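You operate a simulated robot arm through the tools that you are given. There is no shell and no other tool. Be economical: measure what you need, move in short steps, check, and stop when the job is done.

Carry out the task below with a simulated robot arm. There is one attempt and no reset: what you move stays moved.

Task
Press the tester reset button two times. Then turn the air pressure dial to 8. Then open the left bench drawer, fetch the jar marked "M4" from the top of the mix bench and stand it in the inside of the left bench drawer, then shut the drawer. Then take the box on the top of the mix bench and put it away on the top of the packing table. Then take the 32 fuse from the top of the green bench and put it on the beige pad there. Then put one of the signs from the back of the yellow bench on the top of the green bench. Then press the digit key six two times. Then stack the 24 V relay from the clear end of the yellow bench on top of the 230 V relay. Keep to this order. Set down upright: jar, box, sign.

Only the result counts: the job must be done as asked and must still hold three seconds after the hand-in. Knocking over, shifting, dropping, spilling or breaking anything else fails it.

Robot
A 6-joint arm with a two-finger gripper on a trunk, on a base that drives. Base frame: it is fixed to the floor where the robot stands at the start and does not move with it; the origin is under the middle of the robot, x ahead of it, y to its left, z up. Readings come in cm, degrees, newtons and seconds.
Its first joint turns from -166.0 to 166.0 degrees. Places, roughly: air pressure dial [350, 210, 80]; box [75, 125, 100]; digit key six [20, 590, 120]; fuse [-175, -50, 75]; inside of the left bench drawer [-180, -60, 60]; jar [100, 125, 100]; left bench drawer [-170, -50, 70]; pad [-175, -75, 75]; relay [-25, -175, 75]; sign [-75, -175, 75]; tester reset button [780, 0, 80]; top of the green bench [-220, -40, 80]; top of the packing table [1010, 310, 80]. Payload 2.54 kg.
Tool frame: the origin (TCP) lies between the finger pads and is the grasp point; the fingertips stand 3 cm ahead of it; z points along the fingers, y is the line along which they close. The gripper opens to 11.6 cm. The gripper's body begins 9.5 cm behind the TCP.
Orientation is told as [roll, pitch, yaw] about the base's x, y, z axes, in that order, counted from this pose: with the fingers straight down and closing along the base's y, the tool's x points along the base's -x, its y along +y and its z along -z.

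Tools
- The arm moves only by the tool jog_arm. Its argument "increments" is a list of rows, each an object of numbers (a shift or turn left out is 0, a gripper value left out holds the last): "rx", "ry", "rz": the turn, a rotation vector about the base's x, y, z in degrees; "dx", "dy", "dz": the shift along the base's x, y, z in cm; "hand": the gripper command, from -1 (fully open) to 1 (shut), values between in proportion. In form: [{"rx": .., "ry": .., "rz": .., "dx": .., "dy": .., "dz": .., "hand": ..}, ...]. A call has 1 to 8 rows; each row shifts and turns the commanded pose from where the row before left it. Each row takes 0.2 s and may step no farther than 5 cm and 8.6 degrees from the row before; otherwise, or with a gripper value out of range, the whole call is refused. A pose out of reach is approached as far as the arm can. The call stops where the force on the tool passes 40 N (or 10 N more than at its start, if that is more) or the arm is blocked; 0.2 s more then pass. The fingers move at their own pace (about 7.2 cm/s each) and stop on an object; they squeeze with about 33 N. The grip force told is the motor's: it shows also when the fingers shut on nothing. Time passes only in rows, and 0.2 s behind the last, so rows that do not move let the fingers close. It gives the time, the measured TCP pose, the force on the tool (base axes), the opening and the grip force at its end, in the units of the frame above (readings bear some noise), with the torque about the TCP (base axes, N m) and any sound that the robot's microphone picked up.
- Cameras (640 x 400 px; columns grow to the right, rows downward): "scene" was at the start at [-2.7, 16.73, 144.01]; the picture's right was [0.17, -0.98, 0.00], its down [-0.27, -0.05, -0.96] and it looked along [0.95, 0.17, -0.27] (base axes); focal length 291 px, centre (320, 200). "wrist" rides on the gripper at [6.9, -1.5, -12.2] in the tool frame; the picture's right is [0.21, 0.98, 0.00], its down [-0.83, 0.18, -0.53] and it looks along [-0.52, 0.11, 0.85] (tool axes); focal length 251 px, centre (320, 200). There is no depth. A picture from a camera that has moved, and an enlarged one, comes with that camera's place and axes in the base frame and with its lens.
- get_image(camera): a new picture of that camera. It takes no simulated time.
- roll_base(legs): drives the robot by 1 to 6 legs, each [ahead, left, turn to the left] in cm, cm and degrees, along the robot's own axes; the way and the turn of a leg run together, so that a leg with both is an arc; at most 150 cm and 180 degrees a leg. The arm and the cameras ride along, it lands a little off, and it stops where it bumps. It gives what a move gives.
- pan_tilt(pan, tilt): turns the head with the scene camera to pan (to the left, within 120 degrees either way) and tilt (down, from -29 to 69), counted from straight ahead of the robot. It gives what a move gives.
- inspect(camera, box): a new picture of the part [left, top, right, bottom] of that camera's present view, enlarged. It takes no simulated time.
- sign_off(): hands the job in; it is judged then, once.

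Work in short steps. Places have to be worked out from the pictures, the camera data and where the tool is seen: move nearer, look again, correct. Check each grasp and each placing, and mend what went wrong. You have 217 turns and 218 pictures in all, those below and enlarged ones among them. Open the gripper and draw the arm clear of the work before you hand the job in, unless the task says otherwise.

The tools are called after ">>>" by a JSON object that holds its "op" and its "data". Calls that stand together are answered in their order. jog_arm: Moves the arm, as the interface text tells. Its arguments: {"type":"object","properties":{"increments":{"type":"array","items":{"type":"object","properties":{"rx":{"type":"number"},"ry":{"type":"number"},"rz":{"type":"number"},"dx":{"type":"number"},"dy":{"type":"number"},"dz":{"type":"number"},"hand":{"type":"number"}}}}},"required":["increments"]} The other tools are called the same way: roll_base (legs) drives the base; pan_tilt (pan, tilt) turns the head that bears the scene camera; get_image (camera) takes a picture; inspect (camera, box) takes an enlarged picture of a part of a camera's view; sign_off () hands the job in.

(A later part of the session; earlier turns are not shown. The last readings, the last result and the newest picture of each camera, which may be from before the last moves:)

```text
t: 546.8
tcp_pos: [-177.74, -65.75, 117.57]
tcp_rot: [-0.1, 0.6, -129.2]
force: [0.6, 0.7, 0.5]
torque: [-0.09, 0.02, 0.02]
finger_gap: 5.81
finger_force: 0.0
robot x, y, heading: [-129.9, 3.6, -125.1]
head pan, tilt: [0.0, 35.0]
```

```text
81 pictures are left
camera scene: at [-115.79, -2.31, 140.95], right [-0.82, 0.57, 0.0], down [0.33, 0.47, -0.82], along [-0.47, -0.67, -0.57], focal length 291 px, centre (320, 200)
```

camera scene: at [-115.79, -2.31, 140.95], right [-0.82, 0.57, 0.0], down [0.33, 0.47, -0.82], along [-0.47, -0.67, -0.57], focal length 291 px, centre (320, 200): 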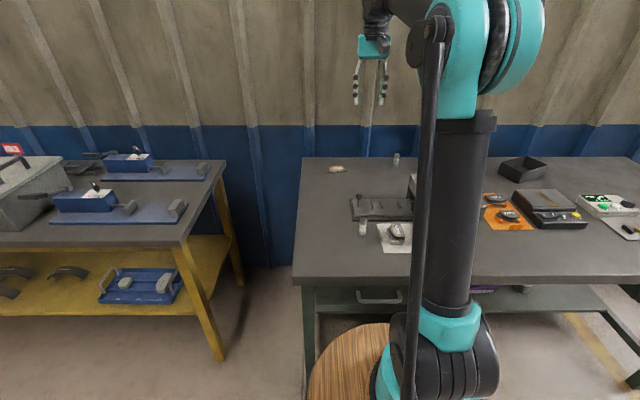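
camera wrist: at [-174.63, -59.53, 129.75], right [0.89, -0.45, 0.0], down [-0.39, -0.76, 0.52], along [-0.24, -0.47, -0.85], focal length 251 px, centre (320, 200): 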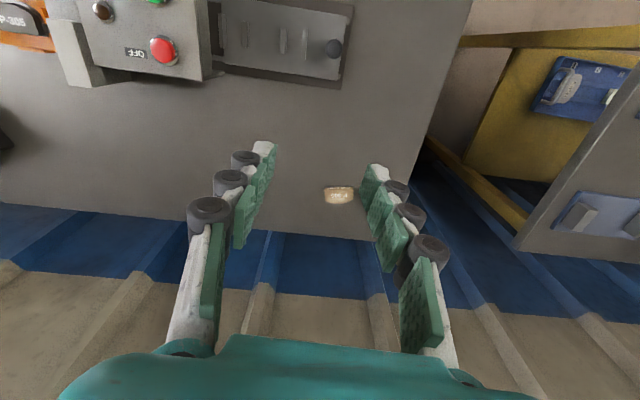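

>>> {"op": "inspect", "data": {"camera": "wrist", "box": [300, 170, 380, 220]}}

>>> {"op": "inspect", "data": {"camera": "scene", "box": [310, 140, 420, 250]}}

```text
8.00 times, centred on (340, 195) of wrist
camera zoom: at [-174.63, -59.53, 129.75], right [0.89, -0.45, 0.0], down [-0.39, -0.76, 0.52], along [-0.24, -0.47, -0.85], focal length 2012 px, centre (160, 240)
```

zoom: 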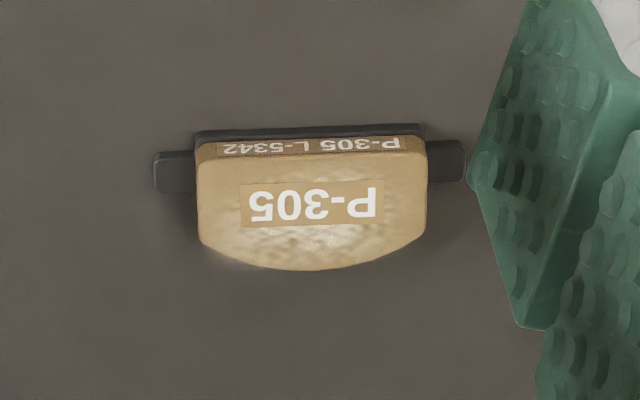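

```text
3.64 times, centred on (365, 195) of scene
camera zoom: at [-115.79, -2.31, 140.95], right [-0.82, 0.57, 0.0], down [0.33, 0.47, -0.82], along [-0.47, -0.67, -0.57], focal length 1057 px, centre (156, 218)
```

zoom: 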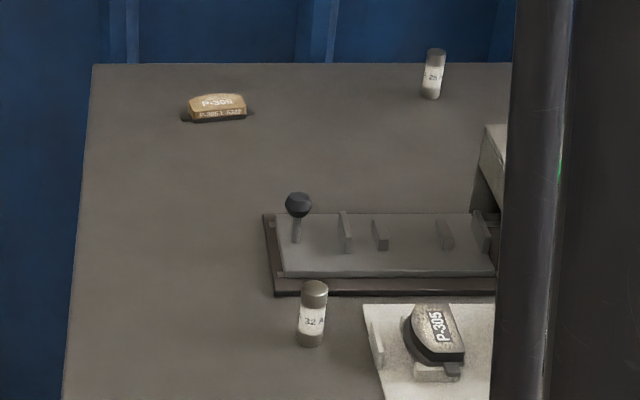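

Pad top ≈6.5×4 cm at (-183.9,-86.8). Roll 6 cm further ahead, then look down at the fuse from above.

>>> {"op": "roll_base", "data": {"legs": [[6, 0, 0]]}}

>>> {"op": "jog_arm", "data": {"increments": [{"dx": 3.0, "dy": 4.0, "rz": 4.2, "hand": 0.1}, {"dx": 3.0, "dy": 4.0}, {"dx": 3.0, "dy": 4.0}, {"dx": 3.0, "dy": 4.0}, {"dz": -4}, {"dz": -4}, {"dz": -4}]}}

>>> {"op": "get_image", "data": {"camera": "wrist"}}

```text
t: 547.7
tcp_pos: [-181.16, -70.78, 117.4]
tcp_rot: [-0.1, 0.6, -129.2]
force: [-0.4, -0.1, 0.0]
torque: [0.01, 0.02, -0.01]
finger_gap: 5.82
finger_force: 0.1
robot x, y, heading: [-133.78, -1.19, -125.2]
head pan, tilt: [0.0, 35.0]
```

```text
t: 549.3
tcp_pos: [-169.14, -54.74, 105.38]
tcp_rot: [0.0, 0.6, -125.0]
force: [0.9, -0.4, -0.7]
torque: [0.01, 0.0, 0.01]
finger_gap: 5.22
finger_force: 0.0
robot x, y, heading: [-133.16, -1.36, -124.8]
head pan, tilt: [0.0, 35.0]
```

```text
78 pictures are left
camera wrist: at [-166.53, -48.31, 117.57], right [0.92, -0.39, 0.0], down [-0.33, -0.79, 0.52], along [-0.2, -0.48, -0.85], focal length 251 px, centre (320, 200)
```

wrist: 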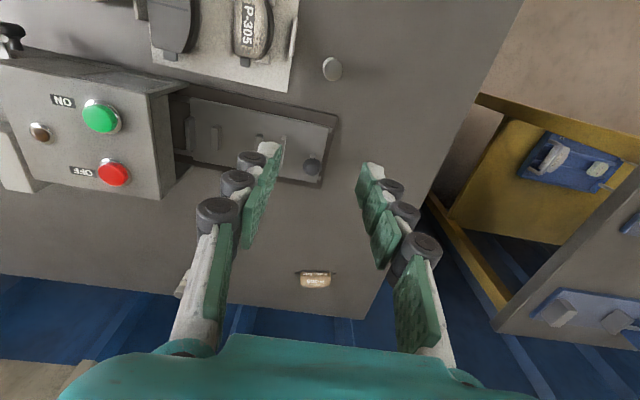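

Fuse at (-166.2,-50.9). Tilt the tool 20° forward (needed later for reach) and go above it.

>>> {"op": "jog_arm", "data": {"increments": [{"dx": 2.65, "dy": 3.6, "rx": -5.47, "ry": 3.82}, {"dx": 2.65, "dy": 3.6, "rx": -5.47, "ry": 3.82}, {"rx": -5.47, "ry": 3.82, "dz": -3}, {"dz": -3.4}, {"dz": -3.4}, {}]}}

>>> {"op": "get_image", "data": {"camera": "wrist"}}

```text
t: 550.7
tcp_pos: [-163.74, -47.57, 95.63]
tcp_rot: [-0.1, -19.3, -125.0]
force: [-0.7, 0.4, -1.0]
torque: [0.03, 0.04, 0.0]
finger_gap: 5.24
finger_force: 0.1
robot x, y, heading: [-133.45, -1.67, -124.8]
head pan, tilt: [0.0, 35.0]
```

```text
77 pictures are left
camera wrist: at [-158.94, -38.14, 104.78], right [0.92, -0.4, -0.07], down [-0.2, -0.6, 0.78], along [-0.35, -0.7, -0.62], focal length 251 px, centre (320, 200)
```

wrist: 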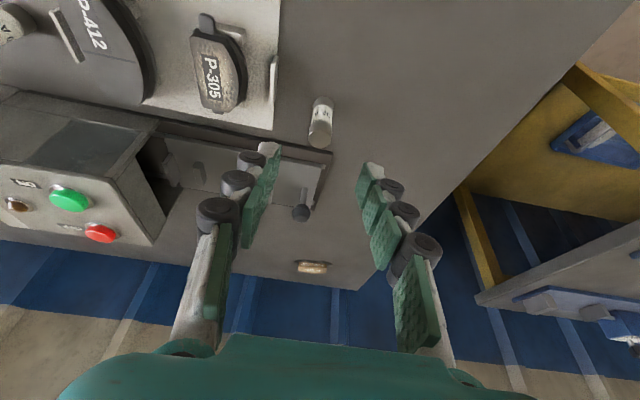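

Aligned. Advance along the tool 12 cm to the grasp height.

>>> {"op": "jog_arm", "data": {"increments": [{"dx": -0.78, "dy": -1.12, "dz": -3.76}, {"dx": -0.78, "dy": -1.12, "dz": -3.76}, {"dx": -0.78, "dy": -1.12, "dz": -3.6}, {}]}}

>>> {"op": "get_image", "data": {"camera": "wrist"}}

```text
t: 551.7
tcp_pos: [-166.29, -50.71, 84.43]
tcp_rot: [0.0, -19.5, -125.1]
force: [-0.4, -0.1, -0.7]
torque: [0.01, -0.01, 0.0]
finger_gap: 5.22
finger_force: 0.1
robot x, y, heading: [-133.54, -1.44, -125.0]
head pan, tilt: [0.0, 35.0]
```

```text
76 pictures are left
camera wrist: at [-161.46, -41.25, 93.71], right [0.92, -0.4, -0.07], down [-0.2, -0.6, 0.78], along [-0.35, -0.7, -0.62], focal length 251 px, centre (320, 200)
```

wrist: 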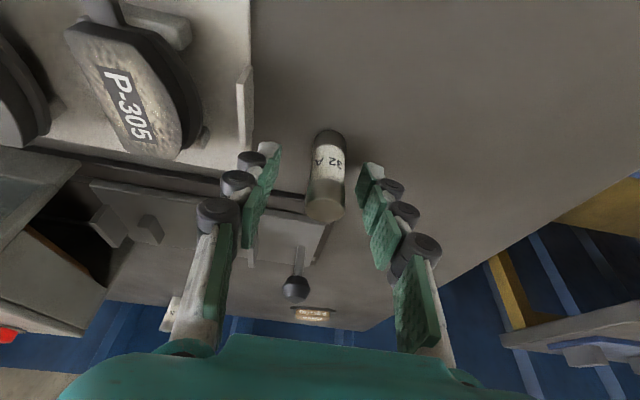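

"32 A" is confirmed and it stands between the fingers. Close and lift.

>>> {"op": "jog_arm", "data": {"increments": [{"hand": 1}, {}, {}, {}]}}

>>> {"op": "jog_arm", "data": {"increments": [{"dz": 1.5}, {"dz": 3}, {"dz": 4}, {}]}}

>>> {"op": "get_image", "data": {"camera": "wrist"}}

```text
t: 552.7
tcp_pos: [-166.29, -50.81, 84.47]
tcp_rot: [0.1, -19.4, -125.1]
force: [0.6, 0.3, 0.7]
torque: [-0.01, 0.01, -0.01]
finger_gap: 2.06
finger_force: 33.8
robot x, y, heading: [-133.78, -1.47, -125.1]
head pan, tilt: [0.0, 35.0]
```

```text
t: 553.7
tcp_pos: [-166.32, -50.51, 93.18]
tcp_rot: [0.0, -19.4, -125.1]
force: [-0.6, -0.5, -1.0]
torque: [0.02, 0.01, -0.02]
finger_gap: 2.04
finger_force: 33.3
robot x, y, heading: [-133.71, -1.27, -125.0]
head pan, tilt: [0.0, 35.0]
```

```text
75 pictures are left
camera wrist: at [-161.54, -41.19, 102.32], right [0.92, -0.4, -0.07], down [-0.2, -0.6, 0.78], along [-0.35, -0.7, -0.62], focal length 251 px, centre (320, 200)
```

wrist: 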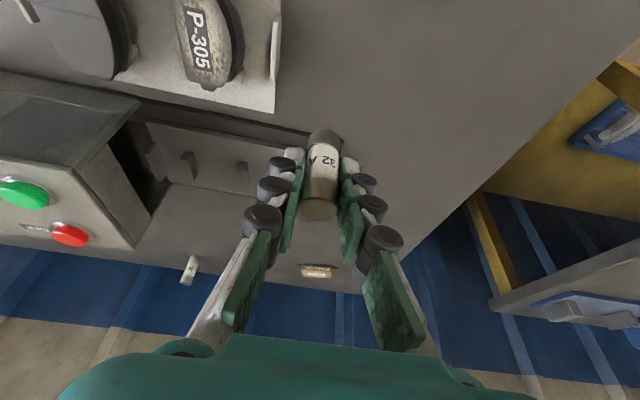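

Held. Raise a little and move over the pad.

>>> {"op": "jog_arm", "data": {"increments": [{"dz": 4.5}, {"dx": -2.2, "dy": -4.4}, {"dx": -2.2, "dy": -4.4}, {"dx": -2.2, "dy": -4.4}, {"dx": -2.2, "dy": -4.4}, {"dx": -2.2, "dy": -4.4}, {"dx": -2.2, "dy": -4.4}, {"dx": -2.2, "dy": -4.4}]}}

>>> {"op": "jog_arm", "data": {"increments": [{"dx": -2.2, "dy": -4.4}, {}]}}

>>> {"op": "get_image", "data": {"camera": "wrist"}}

>>> {"op": "inspect", "data": {"camera": "scene", "box": [280, 90, 420, 190]}}

```text
t: 555.5
tcp_pos: [-181.51, -81.57, 97.53]
tcp_rot: [0.0, -19.4, -125.2]
force: [0.8, 0.2, 0.1]
torque: [-0.08, 0.02, 0.02]
finger_gap: 2.07
finger_force: 33.0
robot x, y, heading: [-133.27, -1.52, -124.9]
head pan, tilt: [0.0, 35.0]
```

```text
t: 556.1
tcp_pos: [-183.75, -86.14, 97.47]
tcp_rot: [0.0, -19.3, -125.1]
force: [0.2, 0.0, 0.0]
torque: [0.0, 0.0, -0.04]
finger_gap: 2.07
finger_force: 33.1
robot x, y, heading: [-133.63, -1.6, -124.9]
head pan, tilt: [0.0, 35.0]
```

```text
74 pictures are left
camera wrist: at [-178.95, -76.61, 106.69], right [0.92, -0.4, -0.07], down [-0.2, -0.6, 0.78], along [-0.35, -0.7, -0.62], focal length 251 px, centre (320, 200)
```

wrist: 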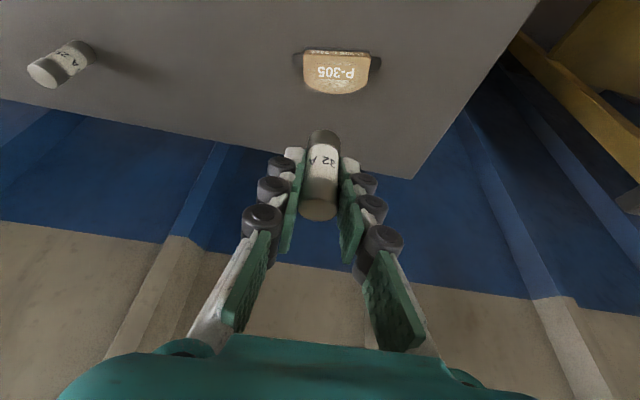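

```text
4.00 times, centred on (350, 140) of scene
camera zoom: at [-119.27, -7.3, 140.95], right [-0.82, 0.57, 0.0], down [0.33, 0.47, -0.82], along [-0.47, -0.67, -0.57], focal length 1163 px, centre (200, 440)
```

zoom: 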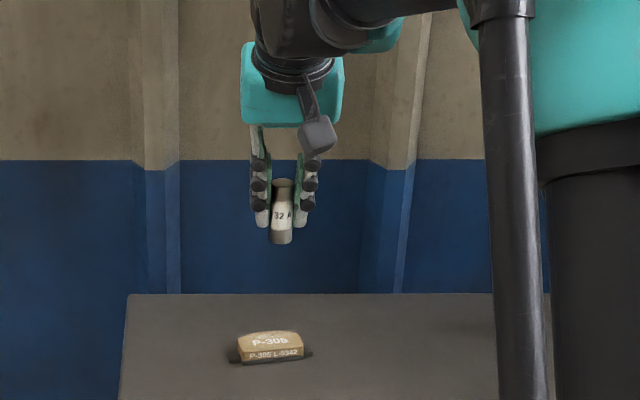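

Pad centre at (-183.7,-87.0). Centre over it and lower toward contact.

>>> {"op": "jog_arm", "data": {"increments": [{"dx": -0.05, "dy": -0.85}, {"dz": -3.5}, {"dz": -3.5}, {"dz": -1.5}, {}]}}

>>> {"op": "inspect", "data": {"camera": "scene", "box": [300, 120, 400, 190]}}

>>> {"op": "inspect", "data": {"camera": "wrist", "box": [240, 40, 420, 220]}}

```text
t: 557.3
tcp_pos: [-183.83, -87.01, 88.87]
tcp_rot: [0.0, -19.3, -125.0]
force: [-0.2, 0.1, -0.8]
torque: [-0.01, 0.01, -0.01]
finger_gap: 2.05
finger_force: 33.1
robot x, y, heading: [-133.21, -1.16, -124.8]
head pan, tilt: [0.0, 35.0]
```

```text
5.71 times, centred on (350, 155) of scene
camera zoom: at [-119.28, -7.31, 140.95], right [-0.82, 0.57, 0.0], down [0.33, 0.47, -0.82], along [-0.47, -0.67, -0.57], focal length 1661 px, centre (149, 457)
```

zoom: 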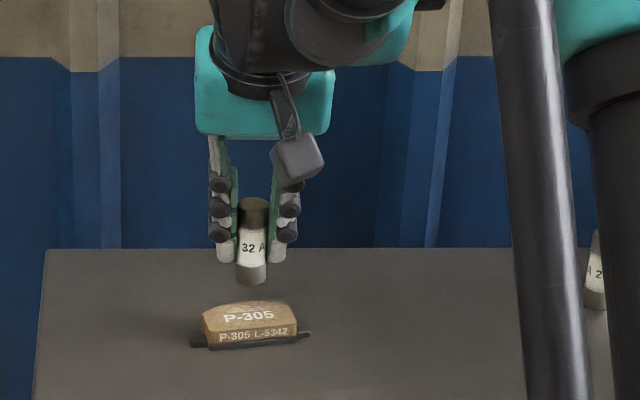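

```text
2.22 times, centred on (330, 130) of wrist
camera zoom: at [-179.02, -77.65, 98.08], right [0.92, -0.4, -0.07], down [-0.2, -0.6, 0.78], along [-0.35, -0.7, -0.62], focal length 559 px, centre (298, 356)
```

zoom: 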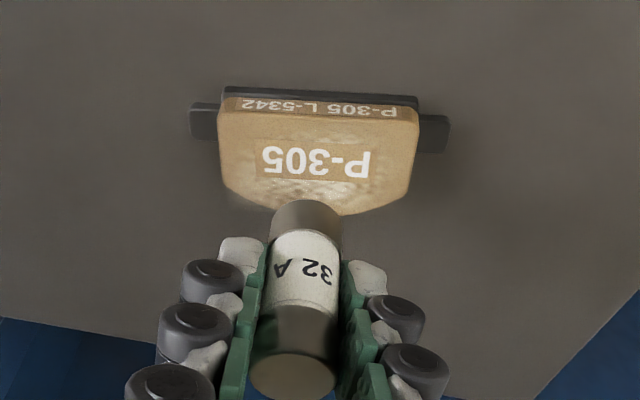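

It will land centred (shift 0.3 cm). Lower slowly to contact.

>>> {"op": "jog_arm", "data": {"increments": [{"dx": 0.25, "dy": -0.1, "dz": -1}, {"dz": -0.6}, {"dz": -0.4}]}}

>>> {"op": "jog_arm", "data": {"increments": [{"dz": -0.3}, {"dz": -0.3}]}}

```text
t: 558.1
tcp_pos: [-183.58, -87.1, 87.0]
tcp_rot: [0.0, -19.4, -125.0]
force: [0.4, 0.5, -0.3]
torque: [0.0, -0.01, -0.01]
finger_gap: 2.03
finger_force: 32.7
robot x, y, heading: [-133.57, -1.47, -124.7]
head pan, tilt: [0.0, 35.0]
```

```text
t: 558.7
tcp_pos: [-183.65, -86.98, 86.39]
tcp_rot: [0.0, -19.3, -125.2]
force: [0.9, 0.5, -0.4]
torque: [0.0, 0.0, 0.01]
finger_gap: 2.05
finger_force: 33.1
robot x, y, heading: [-133.74, -1.72, -124.8]
head pan, tilt: [0.0, 35.0]
```

>>> {"op": "jog_arm", "data": {"increments": [{"dz": -0.3}, {"dz": -0.2}]}}

>>> {"op": "jog_arm", "data": {"increments": [{"dz": -0.2}, {"dz": -0.2}]}}

>>> {"op": "inspect", "data": {"camera": "scene", "box": [300, 120, 400, 190]}}

```text
t: 559.3
tcp_pos: [-183.58, -86.87, 85.98]
tcp_rot: [0.1, -19.5, -125.0]
force: [-0.1, -4.6, 30.0]
torque: [-0.24, 0.04, 0.03]
finger_gap: 2.04
finger_force: 32.7
robot x, y, heading: [-133.79, -1.45, -125.3]
head pan, tilt: [0.0, 35.0]
```

```text
t: 559.9
tcp_pos: [-183.57, -86.89, 85.48]
tcp_rot: [0.0, -19.6, -125.0]
force: [3.2, -6.0, 28.8]
torque: [-0.28, -0.06, 0.02]
finger_gap: 2.03
finger_force: 33.1
robot x, y, heading: [-133.62, -1.59, -125.2]
head pan, tilt: [0.0, 35.0]
```

```text
5.71 times, centred on (350, 155) of scene
camera zoom: at [-119.19, -7.22, 140.94], right [-0.82, 0.57, 0.0], down [0.33, 0.47, -0.82], along [-0.47, -0.67, -0.57], focal length 1661 px, centre (149, 457)
```

zoom: 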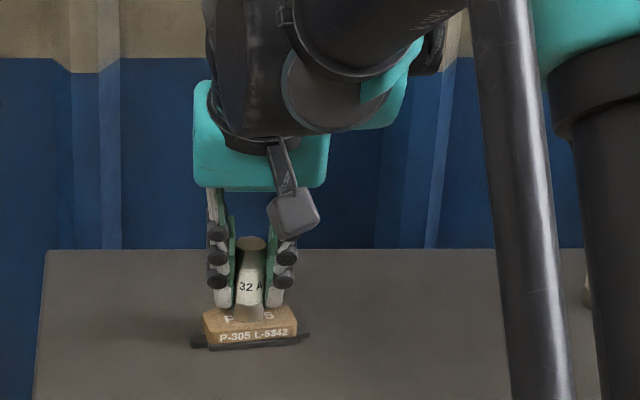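

The fuse stands on the pad. Relieve slightly, open, and withdraw upward along the tool.

>>> {"op": "jog_arm", "data": {"increments": [{"dz": 0.2}, {"hand": 0.5}, {"hand": 0.3}, {}, {"dx": 0.4, "dy": 0.56, "dz": 1.88}, {"dx": 0.78, "dy": 1.12, "dz": 3.76}, {"dx": 0.78, "dy": 1.12, "dz": 3.76}, {"dx": 0.78, "dy": 1.12, "dz": 3.76}]}}

>>> {"op": "get_image", "data": {"camera": "wrist"}}

>>> {"op": "inspect", "data": {"camera": "scene", "box": [300, 120, 400, 190]}}

```text
t: 561.7
tcp_pos: [-180.83, -83.0, 98.83]
tcp_rot: [0.0, -19.4, -125.1]
force: [-0.6, -0.3, -0.5]
torque: [0.04, -0.03, -0.05]
finger_gap: 4.08
finger_force: 0.1
robot x, y, heading: [-133.45, -1.12, -125.2]
head pan, tilt: [0.0, 35.0]
```

```text
69 pictures are left
camera wrist: at [-176.1, -73.68, 108.01], right [0.92, -0.4, -0.07], down [-0.2, -0.6, 0.78], along [-0.35, -0.7, -0.62], focal length 251 px, centre (320, 200)
```

wrist: 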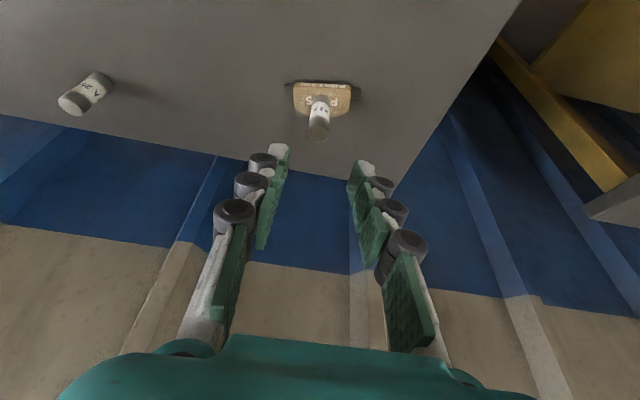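

```text
5.71 times, centred on (350, 155) of scene
camera zoom: at [-119.29, -7.33, 140.95], right [-0.82, 0.57, 0.0], down [0.33, 0.47, -0.82], along [-0.47, -0.67, -0.57], focal length 1661 px, centre (149, 457)
```

zoom: 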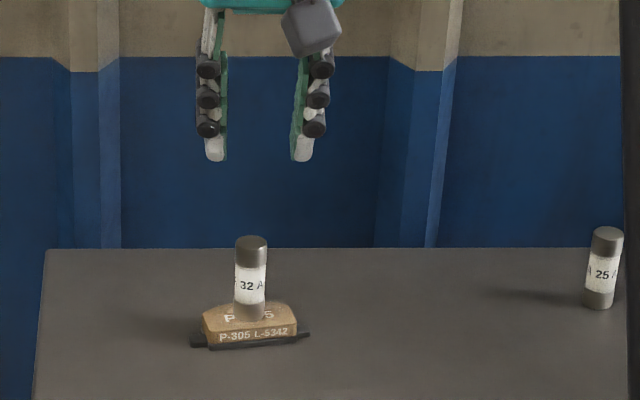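

Fuse is in place. Raise and untilt the arm, back off, and shift left to the yellow bench.

>>> {"op": "jog_arm", "data": {"increments": [{"dz": 4.5, "dx": 1.2, "dy": 1.7}, {"dz": 4.5, "dx": 1.2, "dy": 1.7}, {"dz": 4.5, "rx": 5.47, "ry": -3.82, "dx": 1.2, "dy": 1.7}, {"dz": 4.5, "rx": 5.47, "ry": -3.82, "dx": 1.2, "dy": 1.7}, {"rx": 5.2, "ry": -3.6, "dx": 1.2, "dy": 1.7}]}}

>>> {"op": "roll_base", "data": {"legs": [[-25, 0, 0], [0, 130, 0]]}}

>>> {"op": "pan_tilt", "data": {"pan": 0, "tilt": 30}}

>>> {"op": "get_image", "data": {"camera": "scene"}}

```text
t: 562.9
tcp_pos: [-175.01, -74.81, 117.0]
tcp_rot: [-0.1, 0.4, -125.1]
force: [-0.7, -0.4, -0.1]
torque: [-0.01, 0.01, 0.03]
finger_gap: 4.07
finger_force: 0.1
robot x, y, heading: [-133.52, -1.33, -125.1]
head pan, tilt: [0.0, 35.0]
```

```text
t: 570.8
tcp_pos: [-56.15, -128.9, 116.92]
tcp_rot: [-0.1, 0.3, -125.7]
force: [-0.3, -0.3, -0.7]
torque: [0.02, 0.03, 0.01]
finger_gap: 4.08
finger_force: 0.0
robot x, y, heading: [-14.01, -55.89, -125.4]
head pan, tilt: [0.0, 35.0]
```

```text
t: 571.5
tcp_pos: [-56.18, -128.81, 116.93]
tcp_rot: [-0.1, 0.3, -125.7]
force: [0.5, -0.6, 1.0]
torque: [-0.02, 0.02, -0.02]
finger_gap: 4.05
finger_force: 0.0
robot x, y, heading: [-13.64, -56.14, -125.7]
head pan, tilt: [0.0, 30.0]
```

```text
67 pictures are left
camera scene: at [0.07, -62.25, 141.72], right [-0.81, 0.58, 0.0], down [0.29, 0.41, -0.87], along [-0.5, -0.7, -0.5], focal length 291 px, centre (320, 200)
```

scene: 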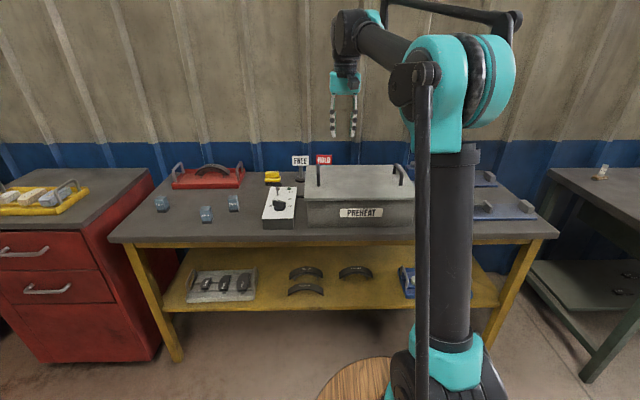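

Zoom on signs and relays.

>>> {"op": "inspect", "data": {"camera": "scene", "box": [240, 130, 430, 240]}}

>>> {"op": "inspect", "data": {"camera": "scene", "box": [110, 160, 290, 250]}}

>>> {"op": "get_image", "data": {"camera": "wrist"}}

```text
3.37 times, centred on (335, 185) of scene
camera zoom: at [0.07, -62.25, 141.72], right [-0.81, 0.58, 0.0], down [0.29, 0.41, -0.87], along [-0.5, -0.7, -0.5], focal length 979 px, centre (270, 250)
```

zoom: 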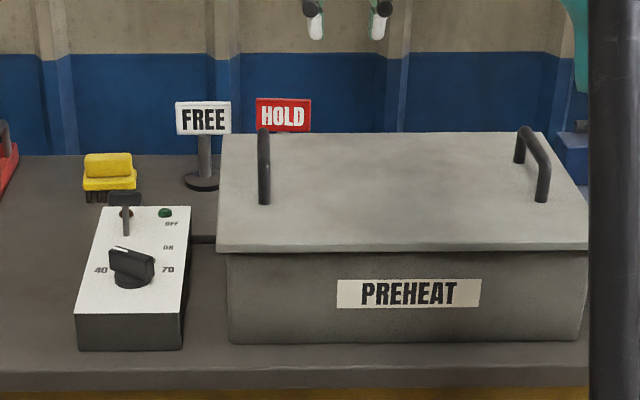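

```text
3.56 times, centred on (200, 205) of scene
camera zoom: at [0.07, -62.25, 141.72], right [-0.81, 0.58, 0.0], down [0.29, 0.41, -0.87], along [-0.5, -0.7, -0.5], focal length 1034 px, centre (747, 182)
```

zoom: 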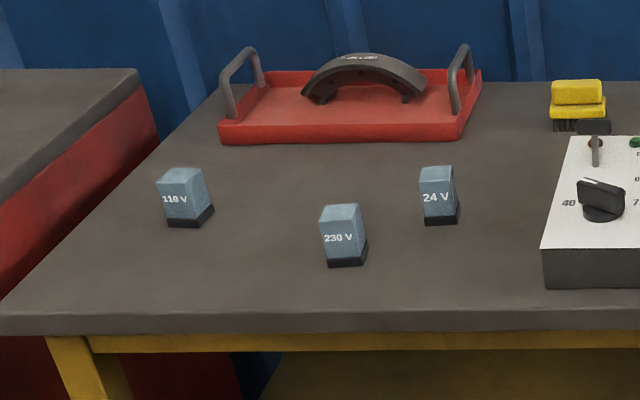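

```text
64 pictures are left
camera wrist: at [-53.4, -122.47, 129.16], right [0.92, -0.4, 0.0], down [-0.34, -0.78, 0.53], along [-0.21, -0.49, -0.85], focal length 251 px, centre (320, 200)
```

wrist: 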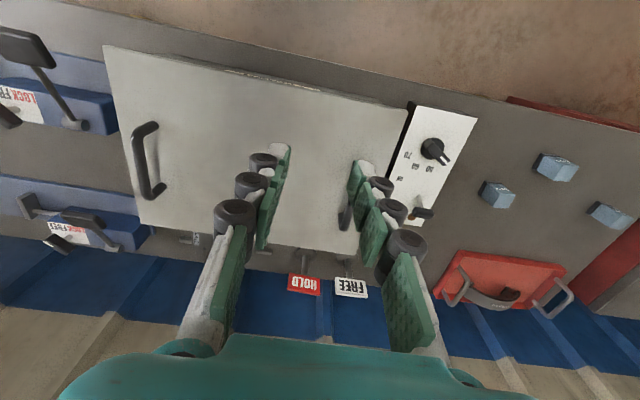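

I'll take the FREE sign at (-67.7,-175), plate z≈86. Drive nearer and rotate the tool -89° so the fingers close across the plate thickness.

>>> {"op": "roll_base", "data": {"legs": [[33, 14, 0.6]]}}

>>> {"op": "jog_arm", "data": {"increments": [{"rz": -8.5}, {"rz": -8.5}, {"rz": -8.5}, {"rz": -8.5}, {"rz": -8.5}, {"rz": -8.5}, {"rz": -8.5}, {"rz": -8.5}]}}

>>> {"op": "jog_arm", "data": {"increments": [{"rz": -8.5, "hand": 0.2}, {"rz": -8.5}, {"rz": -4.8}]}}

>>> {"op": "get_image", "data": {"camera": "wrist"}}

>>> {"op": "get_image", "data": {"camera": "scene"}}

```text
t: 573.8
tcp_pos: [-63.31, -164.12, 117.02]
tcp_rot: [0.0, 0.3, -125.3]
force: [-0.8, 0.2, 0.3]
torque: [0.02, 0.01, 0.0]
finger_gap: 4.05
finger_force: 0.0
robot x, y, heading: [-21.44, -90.94, -125.2]
head pan, tilt: [0.0, 30.0]
```

```text
t: 575.6
tcp_pos: [-63.31, -164.13, 116.95]
tcp_rot: [-0.1, 0.3, 166.5]
force: [0.2, -0.1, -0.2]
torque: [0.05, -0.03, 0.01]
finger_gap: 4.05
finger_force: 0.1
robot x, y, heading: [-21.3, -91.32, -125.4]
head pan, tilt: [0.0, 30.0]
```

```text
t: 576.4
tcp_pos: [-63.54, -164.24, 116.85]
tcp_rot: [-0.1, 0.2, 144.7]
force: [-0.3, -0.3, -0.4]
torque: [0.01, 0.02, -0.03]
finger_gap: 4.65
finger_force: 0.1
robot x, y, heading: [-21.49, -90.87, -125.3]
head pan, tilt: [0.0, 30.0]
```

```text
63 pictures are left
camera wrist: at [-57.01, -166.96, 129.16], right [-0.39, -0.92, 0.0], down [-0.78, 0.33, 0.53], along [-0.49, 0.21, -0.85], focal length 251 px, centre (320, 200)
```

wrist: 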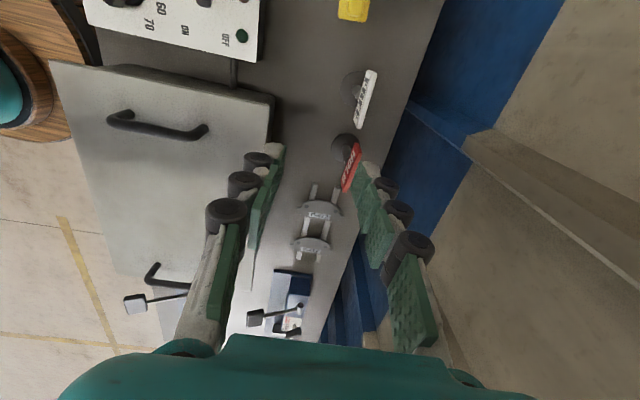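

```text
62 pictures are left
camera scene: at [-7.52, -97.29, 141.73], right [-0.82, 0.58, 0.0], down [0.29, 0.41, -0.87], along [-0.5, -0.71, -0.5], focal length 291 px, centre (320, 200)
```

scene: 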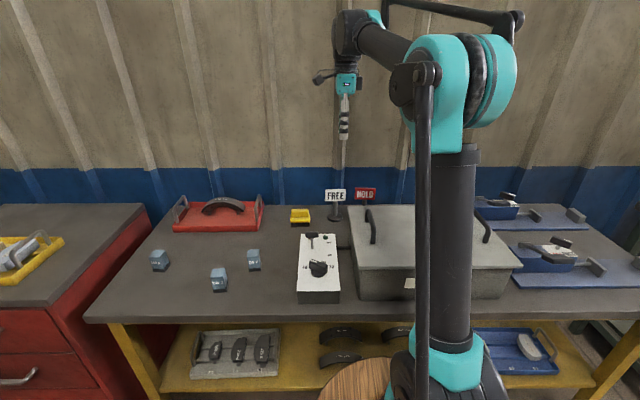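

Refined: FREE plate centre (-65.6,-169.9), z≈90, plate line heading ≈140°. Rotate -5°, move above, and look.

>>> {"op": "jog_arm", "data": {"increments": [{"rz": -5, "dx": -1.1, "dy": -2.8}, {"dx": -1.1, "dy": -2.8}, {"dz": -4.5}, {"dz": -4.5}, {}]}}

>>> {"op": "get_image", "data": {"camera": "wrist"}}

```text
t: 577.6
tcp_pos: [-65.64, -169.9, 107.93]
tcp_rot: [-0.1, 0.3, 139.9]
force: [-0.6, 0.7, 0.1]
torque: [0.01, -0.01, 0.02]
finger_gap: 4.61
finger_force: 0.1
robot x, y, heading: [-21.67, -90.9, -125.3]
head pan, tilt: [0.0, 30.0]
```

```text
61 pictures are left
camera wrist: at [-59.44, -173.18, 120.06], right [-0.47, -0.88, 0.0], down [-0.75, 0.39, 0.53], along [-0.47, 0.25, -0.85], focal length 251 px, centre (320, 200)
```

wrist: 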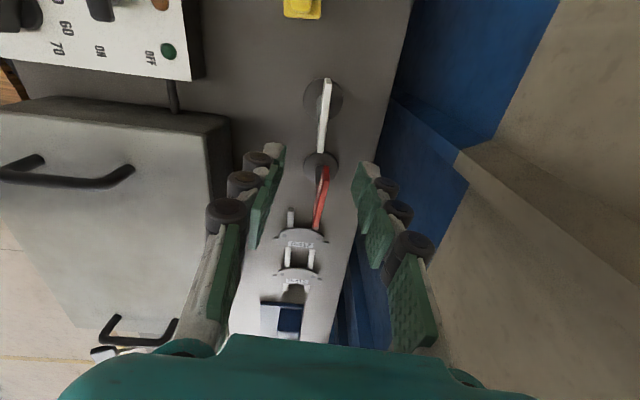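

Well aligned. Descend to z≈90 and close on the plate.

>>> {"op": "jog_arm", "data": {"increments": [{"dy": -0.3, "rz": 3, "dz": -4.5}, {"dz": -4.5}, {"dz": -4.5}, {"dz": -4.2}, {}]}}

>>> {"op": "get_image", "data": {"camera": "wrist"}}

>>> {"op": "inspect", "data": {"camera": "scene", "box": [280, 130, 420, 240]}}

```text
t: 578.8
tcp_pos: [-65.54, -170.09, 90.34]
tcp_rot: [-0.1, 0.3, 142.8]
force: [-1.5, -0.6, -0.4]
torque: [0.0, 0.0, 0.02]
finger_gap: 4.66
finger_force: 0.0
robot x, y, heading: [-21.76, -91.06, -125.4]
head pan, tilt: [0.0, 30.0]
```

```text
60 pictures are left
camera wrist: at [-59.17, -173.11, 102.52], right [-0.42, -0.91, 0.0], down [-0.77, 0.35, 0.53], along [-0.48, 0.22, -0.85], focal length 251 px, centre (320, 200)
```

wrist: 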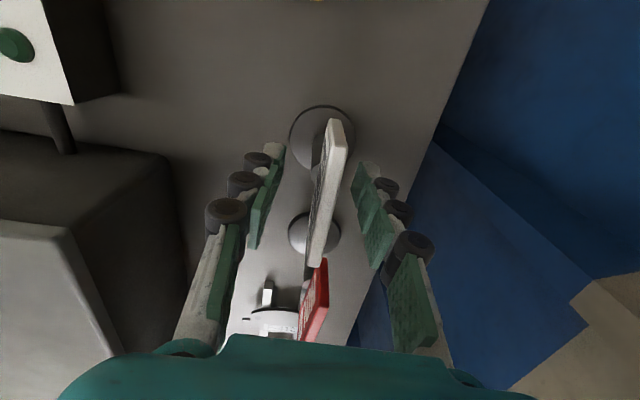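

```text
3.64 times, centred on (350, 185) of scene
camera zoom: at [-7.52, -97.29, 141.73], right [-0.82, 0.58, 0.0], down [0.29, 0.41, -0.87], along [-0.5, -0.71, -0.5], focal length 1057 px, centre (211, 254)
```

zoom: 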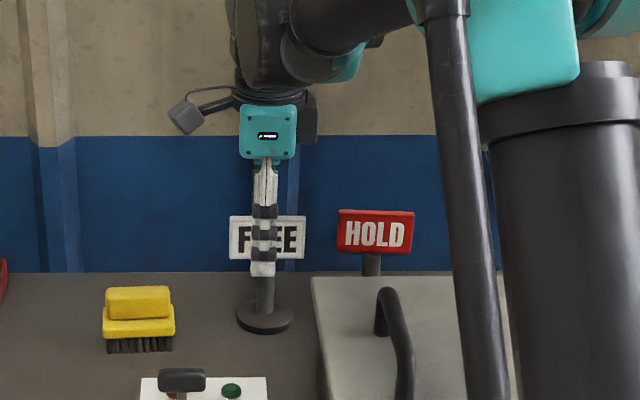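

Raise 1.5 cm to hold the plate only, then close gently and lift.

>>> {"op": "jog_arm", "data": {"increments": [{"dz": 1.5}, {"hand": 1}, {}, {}, {}]}}

>>> {"op": "jog_arm", "data": {"increments": [{"dz": 1.5}, {"dz": 3}, {"dz": 4}, {"dz": 4.5}, {"dz": 4.5}, {"dz": 4.5}, {}]}}

>>> {"op": "get_image", "data": {"camera": "wrist"}}

>>> {"op": "get_image", "data": {"camera": "scene"}}

```text
t: 580.0
tcp_pos: [-65.58, -170.15, 91.83]
tcp_rot: [0.0, 0.3, 142.8]
force: [0.1, -0.2, -0.1]
torque: [-0.01, 0.02, 0.02]
finger_gap: 0.73
finger_force: 32.3
robot x, y, heading: [-21.53, -91.43, -125.4]
head pan, tilt: [0.0, 30.0]
```

```text
t: 581.6
tcp_pos: [-65.74, -170.12, 113.79]
tcp_rot: [0.0, 0.3, 142.8]
force: [0.5, 0.1, -1.8]
torque: [-0.02, -0.04, -0.03]
finger_gap: 0.74
finger_force: 33.2
robot x, y, heading: [-21.7, -91.21, -125.3]
head pan, tilt: [0.0, 30.0]
```

```text
58 pictures are left
camera wrist: at [-59.44, -173.11, 125.98], right [-0.42, -0.91, 0.0], down [-0.77, 0.35, 0.53], along [-0.48, 0.22, -0.85], focal length 251 px, centre (320, 200)
```

wrist: 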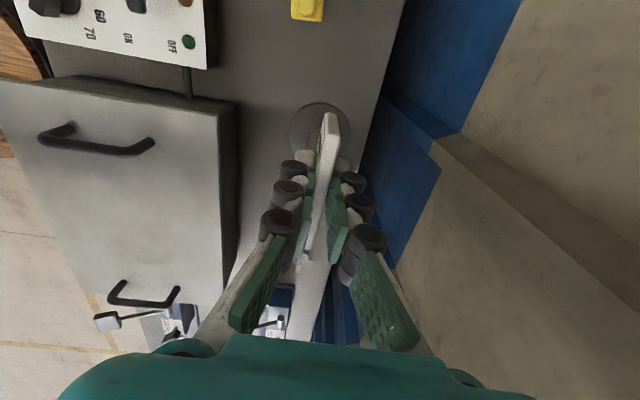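

```text
57 pictures are left
camera scene: at [-7.53, -97.3, 141.73], right [-0.82, 0.58, 0.0], down [0.29, 0.41, -0.87], along [-0.5, -0.71, -0.5], focal length 291 px, centre (320, 200)
```

scene: 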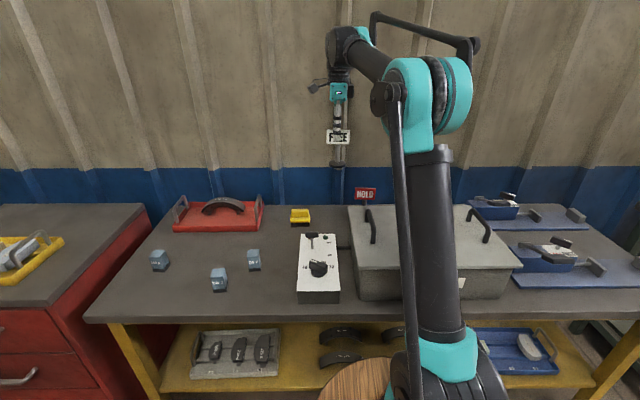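

FREE sign held. Back off and strafe right to the green bench.

>>> {"op": "roll_base", "data": {"legs": [[-45, 0, 0], [0, -141, 0]]}}

>>> {"op": "get_image", "data": {"camera": "scene"}}

>>> {"op": "get_image", "data": {"camera": "wrist"}}

```text
t: 590.9
tcp_pos: [-155.41, -51.73, 113.81]
tcp_rot: [0.0, 0.2, 142.3]
force: [0.6, -0.7, -2.2]
torque: [-0.01, -0.03, 0.03]
finger_gap: 0.76
finger_force: 33.4
robot x, y, heading: [-110.27, 26.54, -126.0]
head pan, tilt: [0.0, 30.0]
```

```text
56 pictures are left
camera scene: at [-96.38, 20.45, 141.73], right [-0.81, 0.59, 0.0], down [0.29, 0.41, -0.87], along [-0.51, -0.7, -0.5], focal length 291 px, centre (320, 200)
```

scene: 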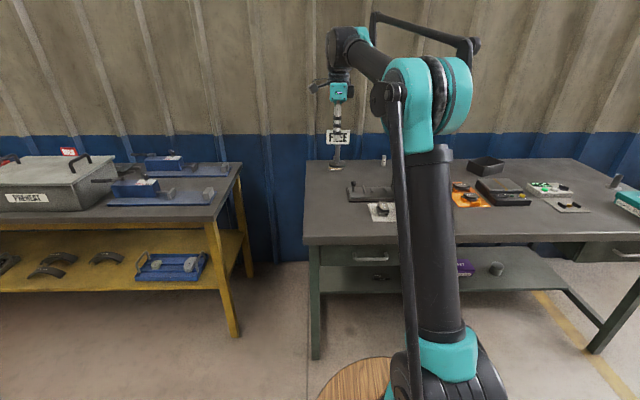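

```text
55 pictures are left
camera wrist: at [-149.05, -54.84, 125.95], right [-0.43, -0.9, 0.0], down [-0.77, 0.36, 0.53], along [-0.48, 0.23, -0.85], focal length 251 px, centre (320, 200)
```

wrist: 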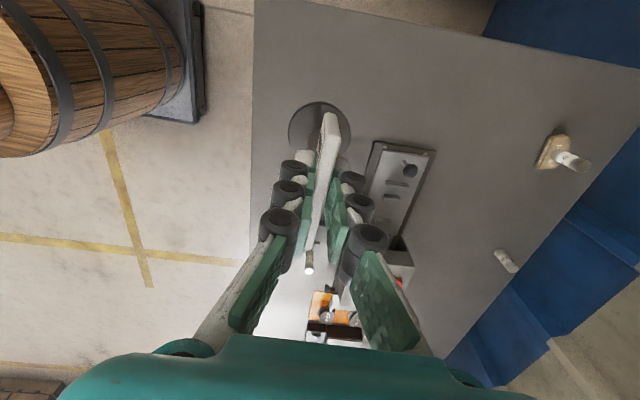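

Spot (-155.4,-51.7) is clear. Lower to z≈94, then feel for contact.

>>> {"op": "jog_arm", "data": {"increments": [{"dz": -4.5}, {"dz": -4.5}, {"dz": -4.5}, {"dz": -4.5}, {"dz": -1.3}, {}]}}

>>> {"op": "jog_arm", "data": {"increments": [{"dz": -0.6}, {"dz": -0.5}, {"dz": -0.4}]}}

```text
t: 592.3
tcp_pos: [-155.34, -51.52, 94.35]
tcp_rot: [-0.1, 0.3, 142.3]
force: [0.2, -0.1, -2.7]
torque: [0.04, 0.0, 0.02]
finger_gap: 0.75
finger_force: 33.0
robot x, y, heading: [-110.39, 26.67, -125.8]
head pan, tilt: [0.0, 30.0]
```

```text
t: 593.1
tcp_pos: [-155.19, -51.71, 92.96]
tcp_rot: [-0.1, 0.3, 142.4]
force: [0.5, 0.0, -2.5]
torque: [0.0, 0.02, -0.01]
finger_gap: 0.74
finger_force: 33.3
robot x, y, heading: [-110.31, 27.02, -125.8]
head pan, tilt: [0.0, 30.0]
```

>>> {"op": "jog_arm", "data": {"increments": [{"dz": -0.4}, {"dz": -0.4}, {"dz": -0.3}]}}

>>> {"op": "inspect", "data": {"camera": "scene", "box": [290, 130, 410, 240]}}

```text
t: 593.9
tcp_pos: [-155.32, -51.61, 91.93]
tcp_rot: [-0.1, 0.2, 142.3]
force: [0.0, -0.4, -2.7]
torque: [-0.02, -0.02, -0.02]
finger_gap: 0.73
finger_force: 32.7
robot x, y, heading: [-110.56, 26.66, -125.9]
head pan, tilt: [0.0, 30.0]
```

```text
3.64 times, centred on (350, 185) of scene
camera zoom: at [-96.38, 20.45, 141.73], right [-0.81, 0.59, 0.0], down [0.29, 0.41, -0.87], along [-0.51, -0.7, -0.5], focal length 1057 px, centre (211, 254)
```

zoom: 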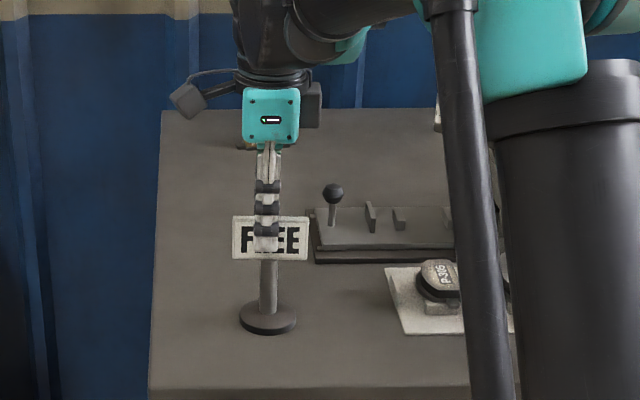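

Nearly down; continue in small steps.

>>> {"op": "jog_arm", "data": {"increments": [{"dz": -0.3}, {"dz": -0.3}]}}

>>> {"op": "jog_arm", "data": {"increments": [{"dz": -0.3}, {"dz": -0.3}]}}

```text
t: 594.5
tcp_pos: [-155.4, -51.67, 91.43]
tcp_rot: [0.0, 0.3, 142.2]
force: [-3.2, -4.7, 35.2]
torque: [-0.1, 0.06, 0.03]
finger_gap: 0.75
finger_force: 32.5
robot x, y, heading: [-110.6, 26.97, -125.9]
head pan, tilt: [0.0, 30.0]
```

```text
t: 595.0
tcp_pos: [-155.42, -51.75, 91.16]
tcp_rot: [0.0, 0.3, 142.2]
force: [2.5, 3.5, 20.4]
torque: [0.11, -0.06, -0.01]
finger_gap: 0.72
finger_force: 33.2
robot x, y, heading: [-110.41, 26.89, -126.1]
head pan, tilt: [0.0, 30.0]
stopped in row 2: the force on the tool passed its limit at 54 N (the readings are from after the stop); the commanded pose is now the measured one
```

Contact at z≈91.4. Release and rise.

>>> {"op": "jog_arm", "data": {"increments": [{"dz": 0.3}, {"hand": 0.7}, {"hand": 0.4}, {"hand": 0.2}, {"dz": 3}, {"dz": 4.5}, {"dz": 4.5}, {"dz": 4.5}]}}

>>> {"op": "inspect", "data": {"camera": "scene", "box": [290, 100, 450, 240]}}

```text
t: 596.8
tcp_pos: [-155.3, -51.74, 107.76]
tcp_rot: [-0.1, 0.4, 142.3]
force: [0.3, -0.4, -0.4]
torque: [0.04, -0.04, 0.0]
finger_gap: 4.63
finger_force: 0.1
robot x, y, heading: [-110.29, 26.74, -126.0]
head pan, tilt: [0.0, 30.0]
```

```text
2.86 times, centred on (370, 170) of scene
camera zoom: at [-96.38, 20.44, 141.73], right [-0.81, 0.59, 0.0], down [0.29, 0.41, -0.87], along [-0.51, -0.7, -0.5], focal length 830 px, centre (177, 286)
```

zoom: 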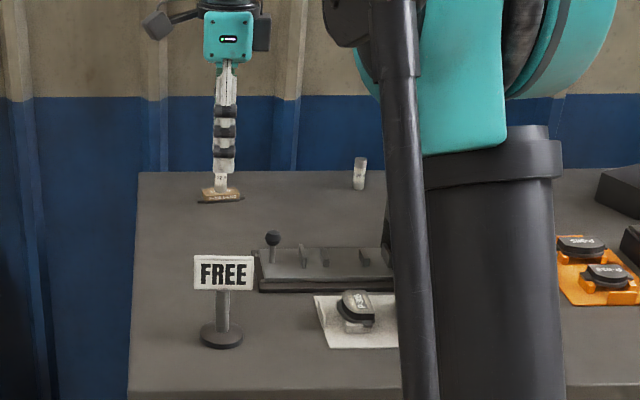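

The sign stands. Now raise the arm and drive to the control cabinet for the digit key.

>>> {"op": "jog_arm", "data": {"increments": [{"dz": 4.8, "hand": 1}, {"dz": 4.8}, {"dx": 2.8, "dy": 4}, {"dx": 2.8, "dy": 4}, {"dx": 2.8, "dy": 4}, {"dx": 2.8, "dy": 4}]}}

>>> {"op": "roll_base", "data": {"legs": [[-35, 0, 0], [0, 0, -157], [150, 0, 0], [150, 0, 0]]}}

>>> {"op": "pan_tilt", "data": {"pan": 0, "tilt": 8}}

>>> {"op": "get_image", "data": {"camera": "scene"}}

```text
t: 598.2
tcp_pos: [-144.17, -35.75, 117.25]
tcp_rot: [-0.1, 0.2, 142.3]
force: [0.0, -1.1, -0.2]
torque: [0.06, -0.03, -0.01]
finger_gap: 0.0
finger_force: 28.3
robot x, y, heading: [-110.14, 26.79, -125.8]
head pan, tilt: [0.0, 30.0]
```

```text
t: 621.0
tcp_pos: [-42.73, 423.97, 117.27]
tcp_rot: [0.0, 0.2, -10.5]
force: [0.2, 0.5, -0.4]
torque: [-0.01, 0.02, 0.04]
finger_gap: 0.02
finger_force: 28.3
robot x, y, heading: [-44.28, 352.93, 81.3]
head pan, tilt: [0.0, 30.0]
```

```text
t: 621.8
tcp_pos: [-42.71, 424.04, 117.29]
tcp_rot: [0.0, 0.3, -10.3]
force: [0.9, 0.1, -0.5]
torque: [-0.03, 0.03, 0.02]
finger_gap: 0.0
finger_force: 28.8
robot x, y, heading: [-43.97, 353.13, 81.5]
head pan, tilt: [0.0, 8.0]
```

```text
52 pictures are left
camera scene: at [-59.23, 352.66, 145.28], right [0.99, -0.15, 0.0], down [-0.02, -0.14, -0.99], along [0.15, 0.98, -0.14], focal length 291 px, centre (320, 200)
```

scene: 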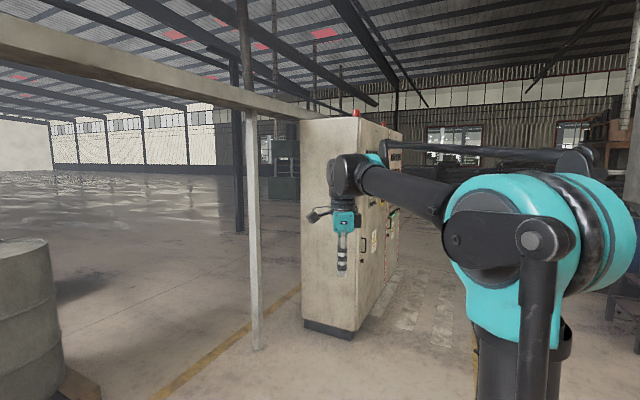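

The cabinet's panel faces the other side (toward +n). Turn to heading 145°, back a bit and strafe right in front of it.

>>> {"op": "roll_base", "data": {"legs": [[0, 0, 63.5], [-25, 0, 0], [0, -110, 0], [0, -110, 0]]}}

>>> {"op": "get_image", "data": {"camera": "scene"}}

```text
t: 636.9
tcp_pos: [42.01, 552.61, 117.16]
tcp_rot: [0.1, 0.3, 51.8]
force: [-0.2, -0.3, -0.3]
torque: [-0.01, 0.0, -0.03]
finger_gap: 0.0
finger_force: 28.7
robot x, y, heading: [104.21, 517.72, 143.7]
head pan, tilt: [0.0, 8.0]
```

```text
51 pictures are left
camera scene: at [97.62, 504.47, 145.28], right [0.59, 0.8, 0.0], down [0.11, -0.08, -0.99], along [-0.8, 0.59, -0.14], focal length 291 px, centre (320, 200)
```

scene: 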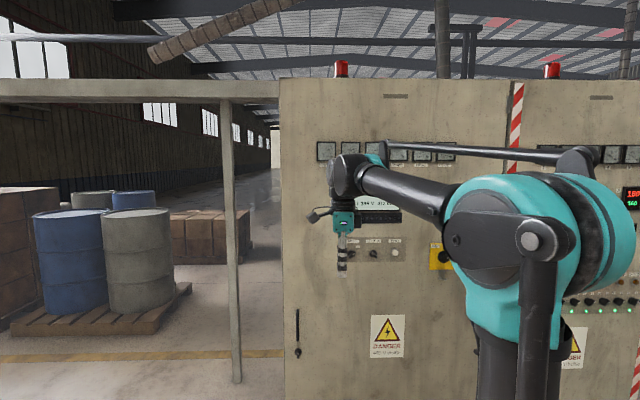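

>>> {"op": "inspect", "data": {"camera": "scene", "box": [310, 180, 460, 280]}}

>>> {"op": "inspect", "data": {"camera": "wrist", "box": [0, 0, 640, 400]}}

```text
4.00 times, centred on (385, 230) of scene
camera zoom: at [97.62, 504.47, 145.28], right [0.59, 0.8, 0.0], down [0.11, -0.08, -0.99], along [-0.8, 0.59, -0.14], focal length 1163 px, centre (60, 80)
```

zoom: 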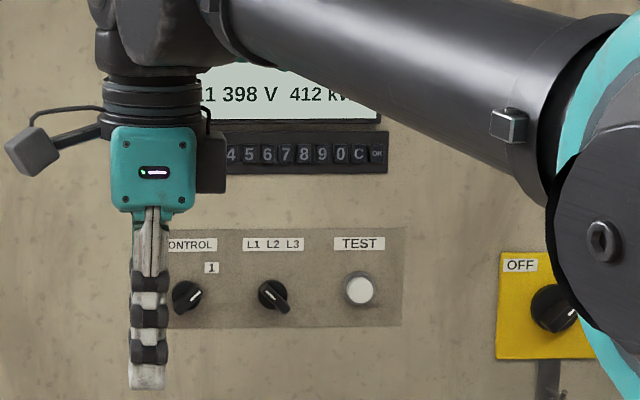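

```text
1.00 times, centred on (320, 200) of wrist (not enlarged: the box is as wide or as high as the picture)
camera zoom: at [38.98, 546.18, 129.46], right [-0.9, 0.44, 0.0], down [0.37, 0.76, 0.53], along [0.23, 0.48, -0.85], focal length 251 px, centre (320, 200)
```

zoom: 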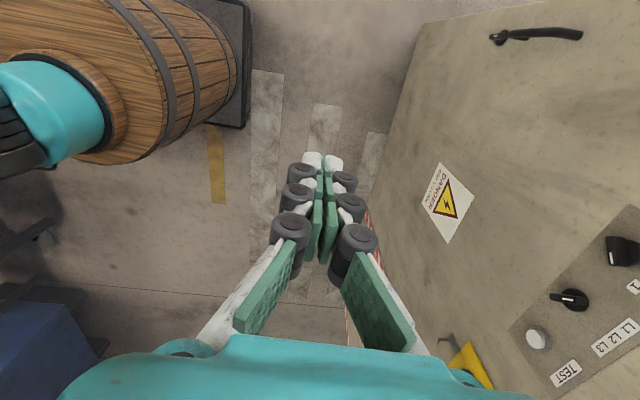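

Key "6" is in a small key row at about (15.3,591.6,121). I'll press with one finger of the opened gripper, tool horizontal. First yaw the tool, shifting the base right.

>>> {"op": "roll_base", "data": {"legs": [[0, -18, 1.3]]}}

>>> {"op": "jog_arm", "data": {"increments": [{"rz": 8.5, "hand": -1}, {"rz": 8.5}, {"rz": 8.5}, {"rz": 8.5}, {"rz": 8.5}, {"rz": 8.5}, {"rz": 8.5}, {"rz": 8.5}]}}

>>> {"op": "jog_arm", "data": {"increments": [{"rz": 8.5}, {"rz": 8.5}, {"rz": 6.5}, {"rx": 4.6, "ry": 6.55, "dx": -1.6, "dy": 1.15}, {"rx": 4.6, "ry": 6.55, "dx": -1.6, "dy": 1.15}, {"rx": 4.6, "ry": 6.55, "dx": -1.6, "dy": 1.15}, {"rx": 4.6, "ry": 6.55, "dx": -1.6, "dy": 1.15}, {"rx": 4.6, "ry": 6.55, "dx": -1.6, "dy": 1.15}]}}

>>> {"op": "jog_arm", "data": {"increments": [{"rx": 4.6, "ry": 6.55, "dx": -1.6, "dy": 1.15}, {"rx": 4.6, "ry": 6.55, "dx": -1.6, "dy": 1.15}, {"rx": 4.6, "ry": 6.55, "dx": -1.6, "dy": 1.15}, {"rx": 4.6, "ry": 6.55}, {"rx": 4.6, "ry": 6.55}, {"rx": 4.6, "ry": 6.55}]}}

>>> {"op": "get_image", "data": {"camera": "scene"}}

>>> {"op": "get_image", "data": {"camera": "wrist"}}

```text
t: 638.4
tcp_pos: [51.96, 565.86, 117.22]
tcp_rot: [0.0, 0.3, 53.0]
force: [-0.5, 0.2, 0.1]
torque: [0.0, 0.0, -0.02]
finger_gap: 0.02
finger_force: 28.6
robot x, y, heading: [114.36, 532.48, 145.0]
head pan, tilt: [0.0, 8.0]
```

```text
t: 640.2
tcp_pos: [51.88, 565.84, 117.27]
tcp_rot: [-0.1, 0.4, 121.1]
force: [1.1, 0.8, 0.7]
torque: [0.01, -0.03, -0.01]
finger_gap: 11.57
finger_force: 0.1
robot x, y, heading: [114.91, 532.65, 144.8]
head pan, tilt: [0.0, 8.0]
```

```text
t: 642.0
tcp_pos: [43.95, 571.51, 117.31]
tcp_rot: [0.3, -39.9, 144.4]
force: [-0.9, 0.0, 0.5]
torque: [0.04, -0.01, 0.02]
finger_gap: 11.59
finger_force: 0.0
robot x, y, heading: [114.83, 532.63, 144.8]
head pan, tilt: [0.0, 8.0]
```

```text
t: 643.4
tcp_pos: [39.05, 574.86, 117.2]
tcp_rot: [10.5, -87.9, 134.4]
force: [0.4, -1.0, 0.2]
torque: [-0.01, 0.0, 0.0]
finger_gap: 11.6
finger_force: 0.1
robot x, y, heading: [114.88, 532.9, 145.0]
head pan, tilt: [0.0, 8.0]
```

```text
48 pictures are left
camera scene: at [108.56, 519.05, 145.28], right [0.58, 0.82, 0.0], down [0.11, -0.08, -0.99], along [-0.81, 0.57, -0.14], focal length 291 px, centre (320, 200)
```

scene: 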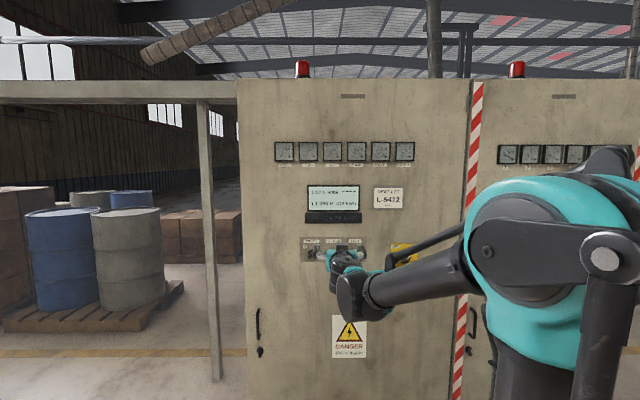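

```text
47 pictures are left
camera wrist: at [50.07, 568.97, 110.74], right [-0.56, -0.81, -0.21], down [0.31, -0.43, 0.85], along [-0.77, 0.41, 0.49], focal length 251 px, centre (320, 200)
```

wrist: 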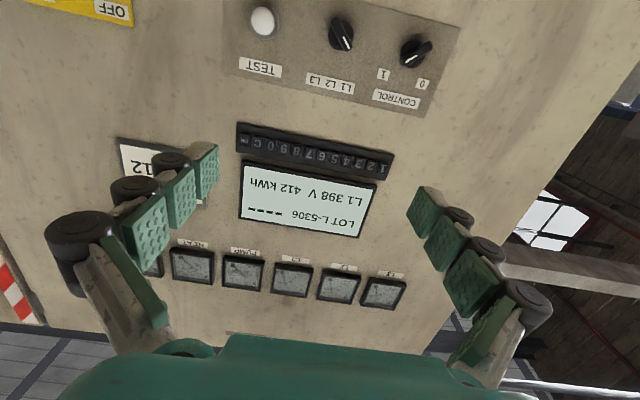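

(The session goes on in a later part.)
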